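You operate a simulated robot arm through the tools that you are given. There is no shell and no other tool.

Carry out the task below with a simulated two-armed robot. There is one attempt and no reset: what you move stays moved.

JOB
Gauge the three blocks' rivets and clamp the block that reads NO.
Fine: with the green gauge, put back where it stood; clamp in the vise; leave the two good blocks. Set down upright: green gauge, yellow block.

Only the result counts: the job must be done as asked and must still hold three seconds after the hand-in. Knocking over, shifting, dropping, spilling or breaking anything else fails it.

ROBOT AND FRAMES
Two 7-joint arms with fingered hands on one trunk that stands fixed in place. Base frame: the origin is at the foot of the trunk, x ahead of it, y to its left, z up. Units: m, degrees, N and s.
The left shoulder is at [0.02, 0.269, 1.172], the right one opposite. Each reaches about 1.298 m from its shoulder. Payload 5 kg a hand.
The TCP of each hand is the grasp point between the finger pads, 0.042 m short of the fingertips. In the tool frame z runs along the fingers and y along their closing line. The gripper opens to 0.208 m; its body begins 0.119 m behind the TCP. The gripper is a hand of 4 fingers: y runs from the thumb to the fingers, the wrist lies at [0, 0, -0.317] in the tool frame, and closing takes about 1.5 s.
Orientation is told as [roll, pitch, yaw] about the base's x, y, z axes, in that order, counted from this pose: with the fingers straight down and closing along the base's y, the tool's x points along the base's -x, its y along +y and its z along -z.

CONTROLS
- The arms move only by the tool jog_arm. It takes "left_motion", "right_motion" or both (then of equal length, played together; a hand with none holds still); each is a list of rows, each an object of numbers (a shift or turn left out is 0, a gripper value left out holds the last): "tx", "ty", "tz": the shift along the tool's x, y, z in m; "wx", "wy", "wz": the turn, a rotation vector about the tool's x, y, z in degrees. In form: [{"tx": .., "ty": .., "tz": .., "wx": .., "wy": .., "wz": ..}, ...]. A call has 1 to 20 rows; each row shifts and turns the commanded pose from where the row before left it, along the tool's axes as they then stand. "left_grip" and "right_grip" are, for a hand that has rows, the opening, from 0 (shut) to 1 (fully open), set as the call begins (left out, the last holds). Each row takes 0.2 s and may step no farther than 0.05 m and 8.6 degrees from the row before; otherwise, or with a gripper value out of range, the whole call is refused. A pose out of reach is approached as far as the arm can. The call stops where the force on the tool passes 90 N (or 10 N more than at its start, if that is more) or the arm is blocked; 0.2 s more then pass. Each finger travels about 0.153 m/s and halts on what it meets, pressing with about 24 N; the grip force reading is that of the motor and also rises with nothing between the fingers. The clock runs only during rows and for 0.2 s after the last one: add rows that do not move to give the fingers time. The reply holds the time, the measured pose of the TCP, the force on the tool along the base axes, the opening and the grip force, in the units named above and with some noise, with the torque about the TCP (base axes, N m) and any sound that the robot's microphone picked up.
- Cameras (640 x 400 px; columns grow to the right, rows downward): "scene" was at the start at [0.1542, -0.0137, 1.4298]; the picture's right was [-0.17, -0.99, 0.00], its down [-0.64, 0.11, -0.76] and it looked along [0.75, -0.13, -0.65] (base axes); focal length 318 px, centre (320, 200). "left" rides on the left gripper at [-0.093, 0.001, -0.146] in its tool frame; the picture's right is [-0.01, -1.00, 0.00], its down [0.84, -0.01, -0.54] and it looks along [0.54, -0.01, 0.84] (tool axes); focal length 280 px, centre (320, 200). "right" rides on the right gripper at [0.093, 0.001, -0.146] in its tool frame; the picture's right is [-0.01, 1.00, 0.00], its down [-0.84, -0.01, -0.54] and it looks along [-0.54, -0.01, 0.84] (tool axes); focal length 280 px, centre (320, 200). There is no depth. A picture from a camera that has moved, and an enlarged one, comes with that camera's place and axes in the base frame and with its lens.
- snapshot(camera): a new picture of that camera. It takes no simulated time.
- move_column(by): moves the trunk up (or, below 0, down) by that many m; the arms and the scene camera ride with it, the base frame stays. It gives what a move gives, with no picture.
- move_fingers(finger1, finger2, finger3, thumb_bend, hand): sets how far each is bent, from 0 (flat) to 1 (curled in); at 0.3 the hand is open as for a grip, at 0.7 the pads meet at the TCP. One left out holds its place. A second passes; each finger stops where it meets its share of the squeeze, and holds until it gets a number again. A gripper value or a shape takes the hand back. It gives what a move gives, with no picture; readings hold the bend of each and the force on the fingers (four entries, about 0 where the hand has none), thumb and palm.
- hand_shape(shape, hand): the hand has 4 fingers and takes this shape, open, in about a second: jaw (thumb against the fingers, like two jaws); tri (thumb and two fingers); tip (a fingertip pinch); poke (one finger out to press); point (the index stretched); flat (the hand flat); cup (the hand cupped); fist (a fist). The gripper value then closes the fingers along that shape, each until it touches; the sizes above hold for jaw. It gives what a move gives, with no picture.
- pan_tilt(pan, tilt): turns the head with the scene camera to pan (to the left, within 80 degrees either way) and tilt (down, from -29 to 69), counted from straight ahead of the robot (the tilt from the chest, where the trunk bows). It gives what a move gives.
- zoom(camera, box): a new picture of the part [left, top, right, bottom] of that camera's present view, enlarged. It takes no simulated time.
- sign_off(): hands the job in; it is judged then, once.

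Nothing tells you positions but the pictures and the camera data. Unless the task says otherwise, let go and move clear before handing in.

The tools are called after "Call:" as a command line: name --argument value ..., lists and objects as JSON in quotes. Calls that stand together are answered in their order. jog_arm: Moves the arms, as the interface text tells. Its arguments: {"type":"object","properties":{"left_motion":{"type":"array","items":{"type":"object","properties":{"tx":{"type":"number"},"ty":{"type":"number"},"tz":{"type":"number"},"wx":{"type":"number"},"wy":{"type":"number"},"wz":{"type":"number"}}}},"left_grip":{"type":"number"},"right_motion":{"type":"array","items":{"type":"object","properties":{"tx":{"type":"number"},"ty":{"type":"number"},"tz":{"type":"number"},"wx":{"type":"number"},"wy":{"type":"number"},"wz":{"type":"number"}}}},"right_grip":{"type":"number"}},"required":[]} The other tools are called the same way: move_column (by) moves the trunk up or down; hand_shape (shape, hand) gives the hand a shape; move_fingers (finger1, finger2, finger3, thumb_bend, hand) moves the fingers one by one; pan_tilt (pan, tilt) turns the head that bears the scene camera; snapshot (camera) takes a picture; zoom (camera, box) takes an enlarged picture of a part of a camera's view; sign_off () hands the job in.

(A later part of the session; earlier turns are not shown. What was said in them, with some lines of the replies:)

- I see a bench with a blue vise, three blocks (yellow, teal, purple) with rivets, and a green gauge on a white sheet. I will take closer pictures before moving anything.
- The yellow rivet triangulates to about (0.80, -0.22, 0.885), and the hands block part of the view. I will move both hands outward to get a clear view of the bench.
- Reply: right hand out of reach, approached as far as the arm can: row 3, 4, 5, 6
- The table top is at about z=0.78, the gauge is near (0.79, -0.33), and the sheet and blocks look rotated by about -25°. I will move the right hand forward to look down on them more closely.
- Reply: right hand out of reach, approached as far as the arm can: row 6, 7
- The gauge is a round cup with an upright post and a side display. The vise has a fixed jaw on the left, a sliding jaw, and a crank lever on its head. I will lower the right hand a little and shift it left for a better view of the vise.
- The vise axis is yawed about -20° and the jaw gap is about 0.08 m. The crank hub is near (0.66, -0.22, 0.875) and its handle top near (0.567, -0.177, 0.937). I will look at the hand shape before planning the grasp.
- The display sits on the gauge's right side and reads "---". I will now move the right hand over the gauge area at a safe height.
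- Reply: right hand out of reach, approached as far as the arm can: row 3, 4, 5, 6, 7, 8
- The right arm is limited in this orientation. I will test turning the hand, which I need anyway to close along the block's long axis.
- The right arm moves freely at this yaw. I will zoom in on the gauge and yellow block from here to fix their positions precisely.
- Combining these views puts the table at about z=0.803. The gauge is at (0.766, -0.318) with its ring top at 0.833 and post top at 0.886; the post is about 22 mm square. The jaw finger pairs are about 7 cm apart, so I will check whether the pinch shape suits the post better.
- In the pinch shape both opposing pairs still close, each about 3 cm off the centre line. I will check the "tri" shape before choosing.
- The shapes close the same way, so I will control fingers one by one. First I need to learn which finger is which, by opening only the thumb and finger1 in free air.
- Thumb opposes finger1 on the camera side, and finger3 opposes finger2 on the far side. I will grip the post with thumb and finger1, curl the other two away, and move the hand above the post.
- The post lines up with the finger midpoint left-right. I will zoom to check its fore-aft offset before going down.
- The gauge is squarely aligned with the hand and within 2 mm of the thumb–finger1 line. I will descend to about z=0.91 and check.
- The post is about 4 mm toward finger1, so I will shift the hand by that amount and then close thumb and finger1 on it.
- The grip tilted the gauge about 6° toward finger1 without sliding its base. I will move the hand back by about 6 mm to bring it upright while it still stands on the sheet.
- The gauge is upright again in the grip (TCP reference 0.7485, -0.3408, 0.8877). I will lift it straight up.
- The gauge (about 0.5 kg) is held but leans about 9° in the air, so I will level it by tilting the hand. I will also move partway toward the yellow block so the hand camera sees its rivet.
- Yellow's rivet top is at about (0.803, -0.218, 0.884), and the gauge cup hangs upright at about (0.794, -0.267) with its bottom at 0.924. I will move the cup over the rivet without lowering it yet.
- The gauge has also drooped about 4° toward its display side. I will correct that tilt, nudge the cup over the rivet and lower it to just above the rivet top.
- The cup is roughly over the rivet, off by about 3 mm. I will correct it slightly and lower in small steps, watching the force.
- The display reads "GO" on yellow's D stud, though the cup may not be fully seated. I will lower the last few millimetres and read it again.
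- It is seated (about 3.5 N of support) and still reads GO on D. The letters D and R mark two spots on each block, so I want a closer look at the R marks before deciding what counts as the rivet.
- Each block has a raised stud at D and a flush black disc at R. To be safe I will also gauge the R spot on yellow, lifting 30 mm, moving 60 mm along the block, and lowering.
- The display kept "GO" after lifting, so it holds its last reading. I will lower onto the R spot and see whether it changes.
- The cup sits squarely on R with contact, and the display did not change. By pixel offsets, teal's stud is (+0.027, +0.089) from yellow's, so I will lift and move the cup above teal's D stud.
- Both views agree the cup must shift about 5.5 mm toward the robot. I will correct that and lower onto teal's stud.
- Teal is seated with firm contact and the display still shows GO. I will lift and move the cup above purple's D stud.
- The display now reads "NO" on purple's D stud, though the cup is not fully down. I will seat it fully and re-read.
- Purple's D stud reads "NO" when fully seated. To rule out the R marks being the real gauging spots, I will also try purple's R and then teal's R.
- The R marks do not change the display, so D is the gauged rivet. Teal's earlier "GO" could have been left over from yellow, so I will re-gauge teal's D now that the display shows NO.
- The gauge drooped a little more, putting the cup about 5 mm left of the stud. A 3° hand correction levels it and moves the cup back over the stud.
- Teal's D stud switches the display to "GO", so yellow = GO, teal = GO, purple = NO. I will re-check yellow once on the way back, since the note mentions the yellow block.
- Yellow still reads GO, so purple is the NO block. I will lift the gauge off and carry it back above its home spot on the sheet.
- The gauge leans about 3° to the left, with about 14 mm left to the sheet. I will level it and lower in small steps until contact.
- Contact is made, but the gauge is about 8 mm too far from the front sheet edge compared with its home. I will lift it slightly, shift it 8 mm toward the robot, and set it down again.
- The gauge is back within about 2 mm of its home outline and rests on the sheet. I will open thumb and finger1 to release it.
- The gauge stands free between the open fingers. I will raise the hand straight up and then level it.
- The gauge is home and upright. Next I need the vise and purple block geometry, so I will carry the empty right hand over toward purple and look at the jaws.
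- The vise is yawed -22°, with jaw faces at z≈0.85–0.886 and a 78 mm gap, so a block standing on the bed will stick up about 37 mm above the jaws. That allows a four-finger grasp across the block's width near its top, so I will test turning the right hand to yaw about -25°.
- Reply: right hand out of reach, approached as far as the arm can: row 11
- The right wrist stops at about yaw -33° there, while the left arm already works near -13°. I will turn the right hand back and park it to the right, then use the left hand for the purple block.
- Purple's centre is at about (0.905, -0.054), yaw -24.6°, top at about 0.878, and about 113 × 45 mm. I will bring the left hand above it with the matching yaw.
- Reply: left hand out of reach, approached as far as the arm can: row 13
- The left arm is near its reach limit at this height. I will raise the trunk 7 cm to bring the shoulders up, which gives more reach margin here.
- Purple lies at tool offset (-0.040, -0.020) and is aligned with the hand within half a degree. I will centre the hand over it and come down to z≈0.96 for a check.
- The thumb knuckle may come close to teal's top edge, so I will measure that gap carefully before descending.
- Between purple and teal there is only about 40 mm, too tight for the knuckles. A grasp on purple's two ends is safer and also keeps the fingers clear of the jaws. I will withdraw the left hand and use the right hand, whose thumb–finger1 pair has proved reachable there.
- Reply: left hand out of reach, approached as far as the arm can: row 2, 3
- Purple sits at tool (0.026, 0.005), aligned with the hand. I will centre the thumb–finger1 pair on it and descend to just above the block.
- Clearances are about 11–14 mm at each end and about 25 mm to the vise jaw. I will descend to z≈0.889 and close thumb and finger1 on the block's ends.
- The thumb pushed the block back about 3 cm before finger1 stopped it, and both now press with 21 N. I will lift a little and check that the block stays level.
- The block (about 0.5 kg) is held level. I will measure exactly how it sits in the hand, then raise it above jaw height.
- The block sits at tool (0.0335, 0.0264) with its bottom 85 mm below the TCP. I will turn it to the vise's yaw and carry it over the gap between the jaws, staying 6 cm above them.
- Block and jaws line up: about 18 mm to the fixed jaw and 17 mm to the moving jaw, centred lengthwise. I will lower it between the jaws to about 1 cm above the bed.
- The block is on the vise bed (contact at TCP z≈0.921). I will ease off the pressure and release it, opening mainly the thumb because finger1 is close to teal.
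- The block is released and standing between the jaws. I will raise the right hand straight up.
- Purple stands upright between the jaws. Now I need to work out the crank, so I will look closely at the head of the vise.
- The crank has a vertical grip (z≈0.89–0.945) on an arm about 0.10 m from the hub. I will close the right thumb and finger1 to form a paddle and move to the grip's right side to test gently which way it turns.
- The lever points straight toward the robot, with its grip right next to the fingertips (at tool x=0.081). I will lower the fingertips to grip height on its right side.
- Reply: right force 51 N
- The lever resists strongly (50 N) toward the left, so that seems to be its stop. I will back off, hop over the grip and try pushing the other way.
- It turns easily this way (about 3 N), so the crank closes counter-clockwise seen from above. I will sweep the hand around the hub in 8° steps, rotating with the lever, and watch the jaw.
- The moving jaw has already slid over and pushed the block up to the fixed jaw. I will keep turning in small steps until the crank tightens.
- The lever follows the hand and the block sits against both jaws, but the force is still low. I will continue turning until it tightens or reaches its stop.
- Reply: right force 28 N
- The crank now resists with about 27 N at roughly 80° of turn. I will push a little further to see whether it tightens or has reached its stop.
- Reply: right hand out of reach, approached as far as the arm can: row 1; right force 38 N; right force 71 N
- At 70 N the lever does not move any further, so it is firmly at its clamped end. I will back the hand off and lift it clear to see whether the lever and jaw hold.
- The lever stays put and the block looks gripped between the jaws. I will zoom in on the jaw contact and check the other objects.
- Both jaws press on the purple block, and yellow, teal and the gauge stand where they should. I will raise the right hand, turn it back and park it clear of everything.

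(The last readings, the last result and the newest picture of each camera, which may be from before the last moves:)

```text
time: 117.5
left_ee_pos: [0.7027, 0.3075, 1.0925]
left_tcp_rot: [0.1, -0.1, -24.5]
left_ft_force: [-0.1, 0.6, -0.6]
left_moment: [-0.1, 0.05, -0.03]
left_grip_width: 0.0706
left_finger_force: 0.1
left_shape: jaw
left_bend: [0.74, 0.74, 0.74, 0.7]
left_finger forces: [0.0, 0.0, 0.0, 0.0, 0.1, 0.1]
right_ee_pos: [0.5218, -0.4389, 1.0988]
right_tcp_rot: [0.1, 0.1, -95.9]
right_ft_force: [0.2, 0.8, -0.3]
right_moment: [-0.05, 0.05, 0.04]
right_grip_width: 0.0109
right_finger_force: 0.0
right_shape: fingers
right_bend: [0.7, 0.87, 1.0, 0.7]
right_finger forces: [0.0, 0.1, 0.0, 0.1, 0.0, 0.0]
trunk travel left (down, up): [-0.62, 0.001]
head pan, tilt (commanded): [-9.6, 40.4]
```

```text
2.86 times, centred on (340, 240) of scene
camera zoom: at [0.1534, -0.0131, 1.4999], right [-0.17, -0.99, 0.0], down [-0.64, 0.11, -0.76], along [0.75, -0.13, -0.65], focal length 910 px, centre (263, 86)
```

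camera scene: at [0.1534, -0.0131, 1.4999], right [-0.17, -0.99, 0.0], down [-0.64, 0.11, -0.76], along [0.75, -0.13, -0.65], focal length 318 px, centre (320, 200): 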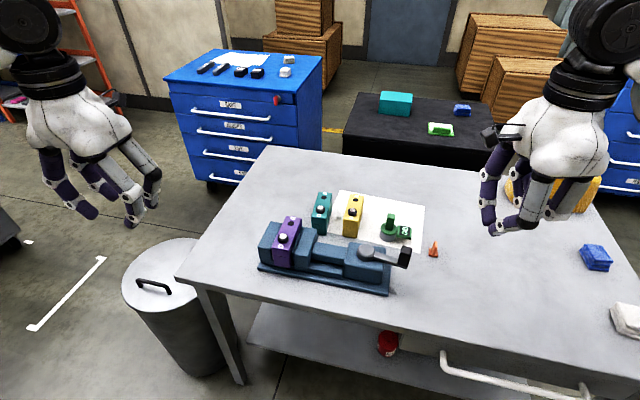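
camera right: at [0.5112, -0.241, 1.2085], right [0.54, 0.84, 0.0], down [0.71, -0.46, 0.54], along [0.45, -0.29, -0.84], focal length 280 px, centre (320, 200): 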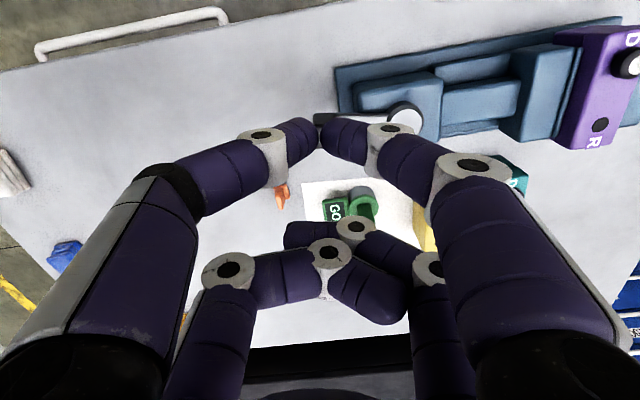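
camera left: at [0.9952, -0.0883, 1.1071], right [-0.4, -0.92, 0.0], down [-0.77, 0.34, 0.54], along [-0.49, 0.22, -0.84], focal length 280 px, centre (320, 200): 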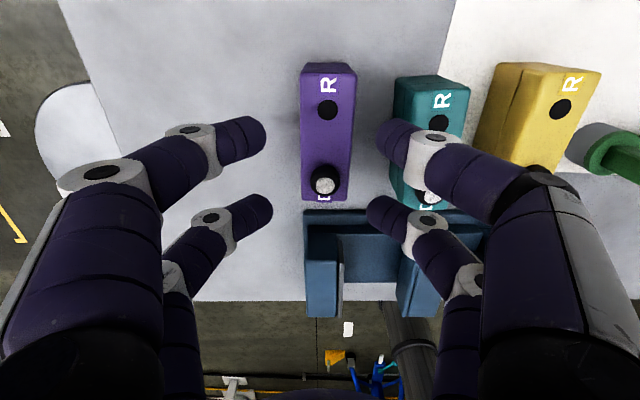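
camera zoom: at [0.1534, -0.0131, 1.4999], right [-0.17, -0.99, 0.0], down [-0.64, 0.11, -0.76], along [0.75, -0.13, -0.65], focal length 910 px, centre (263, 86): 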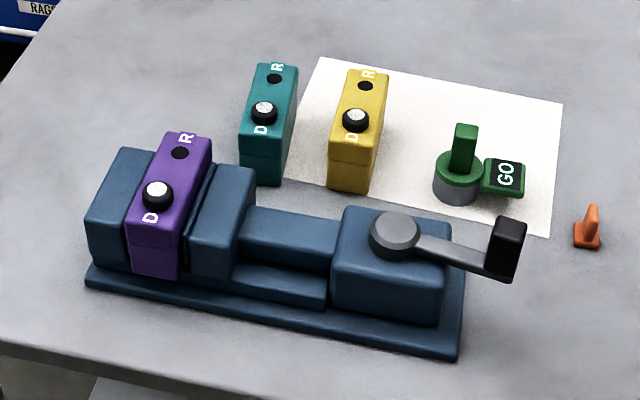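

Everything looks right. I will lower the trunk to its starting height so I can compare the scene directly with the first picture.

Call:
move_column --by -0.07

Call:
zoom --camera "scene" --box '[240, 150, 460, 290]'

Call:
zoom --camera "scene" --box '[300, 150, 460, 250]'

```text
time: 118.6
left_ee_pos: [0.7014, 0.307, 1.0249]
left_tcp_rot: [0.0, -0.2, -24.6]
left_ft_force: [-0.4, -0.1, -0.1]
left_moment: [-0.04, -0.02, 0.0]
left_grip_width: 0.0707
left_finger_force: 0.0
left_shape: jaw
left_bend: [0.74, 0.74, 0.74, 0.7]
left_finger forces: [0.0, 0.0, 0.1, 0.1, 0.1, 0.0]
right_ee_pos: [0.5203, -0.4404, 1.0295]
right_tcp_rot: [0.0, 0.2, -95.9]
right_ft_force: [0.2, 0.2, 1.0]
right_moment: [-0.01, 0.03, -0.05]
right_grip_width: 0.0112
right_finger_force: 0.0
right_shape: fingers
right_bend: [0.7, 0.87, 1.0, 0.7]
right_finger forces: [0.0, 0.1, 0.0, 0.1, 0.1, 0.0]
trunk travel left (down, up): [-0.55, 0.071]
head pan, tilt (commanded): [-9.6, 40.4]
```

```text
2.86 times, centred on (350, 220) of scene
camera zoom: at [0.154, -0.0136, 1.4301], right [-0.17, -0.99, 0.0], down [-0.64, 0.11, -0.76], along [0.75, -0.13, -0.65], focal length 910 px, centre (234, 143)
```

zoom: 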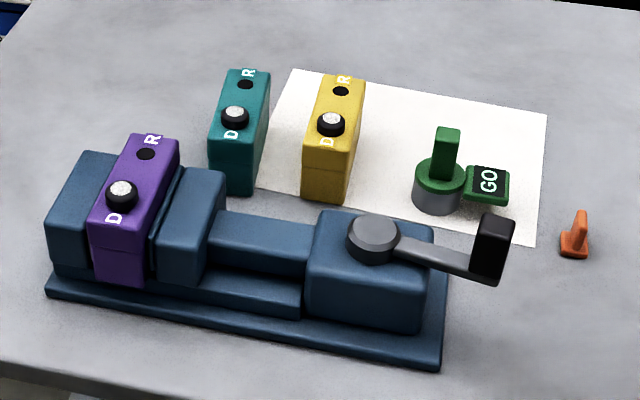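

```text
4.00 times, centred on (380, 200) of scene
camera zoom: at [0.154, -0.0136, 1.4301], right [-0.17, -0.99, 0.0], down [-0.64, 0.11, -0.76], along [0.75, -0.13, -0.65], focal length 1273 px, centre (80, 200)
```

zoom: 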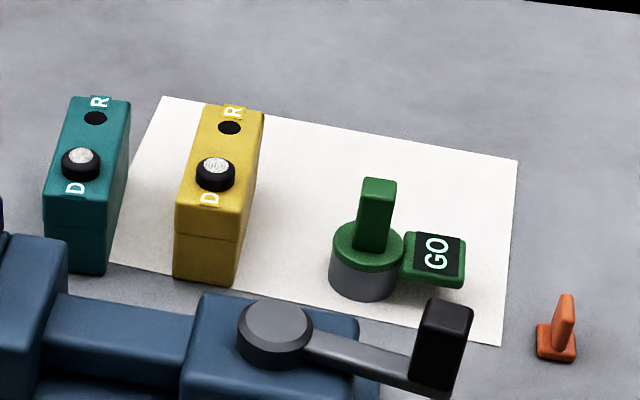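

Teal, yellow, the gauge and the cone match the first picture. I will let three seconds pass and confirm that the clamp holds before handing in.

Call:
jog_arm --right_motion '[{}, {}, {}, {}, {}, {}, {}, {}, {}, {}, {}, {}, {}, {}, {}, {}]'

Call:
zoom --camera "scene" --box '[240, 150, 460, 290]'

```text
time: 122.0
left_ee_pos: [0.7016, 0.3068, 1.0241]
left_tcp_rot: [0.0, -0.2, -24.6]
left_ft_force: [0.6, 0.5, 0.0]
left_moment: [0.0, -0.01, 0.05]
left_grip_width: 0.0707
left_finger_force: 0.0
left_shape: jaw
left_bend: [0.74, 0.74, 0.74, 0.7]
left_finger forces: [0.0, 0.0, 0.0, 0.0, 0.0, 0.0]
right_ee_pos: [0.5215, -0.4404, 1.0285]
right_tcp_rot: [0.1, 0.1, -96.0]
right_ft_force: [-0.1, 0.1, -0.1]
right_moment: [-0.02, 0.04, -0.01]
right_grip_width: 0.0111
right_finger_force: 0.0
right_shape: fingers
right_bend: [0.7, 0.87, 1.0, 0.7]
right_finger forces: [0.0, 0.0, 0.0, 0.0, 0.0, 0.1]
trunk travel left (down, up): [-0.55, 0.071]
head pan, tilt (commanded): [-9.6, 40.4]
```

```text
2.86 times, centred on (350, 220) of scene
camera zoom: at [0.1542, -0.0137, 1.4298], right [-0.17, -0.99, 0.0], down [-0.64, 0.11, -0.76], along [0.75, -0.13, -0.65], focal length 910 px, centre (234, 143)
```

zoom: 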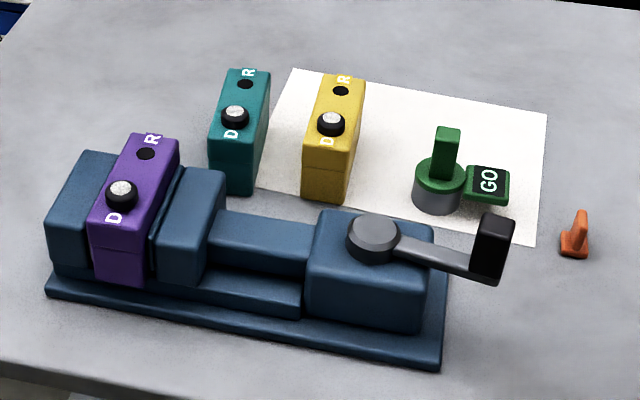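

After three seconds nothing has moved: purple, the block that read NO, is clamped in the vise with the lever at its stop. The gauge is upright at home, yellow and teal stand untouched, and both hands are clear, so I hand in.

Call:
sign_off

```text
The job is handed in.
```

I gauged all three blocks, and the purple one read NO. It is now clamped in the vise, and the job is handed in.

- **Readings:** yellow and teal read GO, each checked twice. Purple read NO with the gauge fully seated on its stud.
- **Where I gauged:** I used the raised stud marked D on each block. The flush spot marked R never changed the display on any block.
- **Clamp:** purple stands upright between the jaws. The crank is turned to its stop and did not move at about 70 N. Three seconds after I let go, nothing had shifted.
- **Gauge and good blocks:** the gauge is back upright within about 2 mm of where it stood. Yellow and teal match the first picture.

Your note listed the yellow block to be set down upright, but it read GO, so I left it standing where it was.
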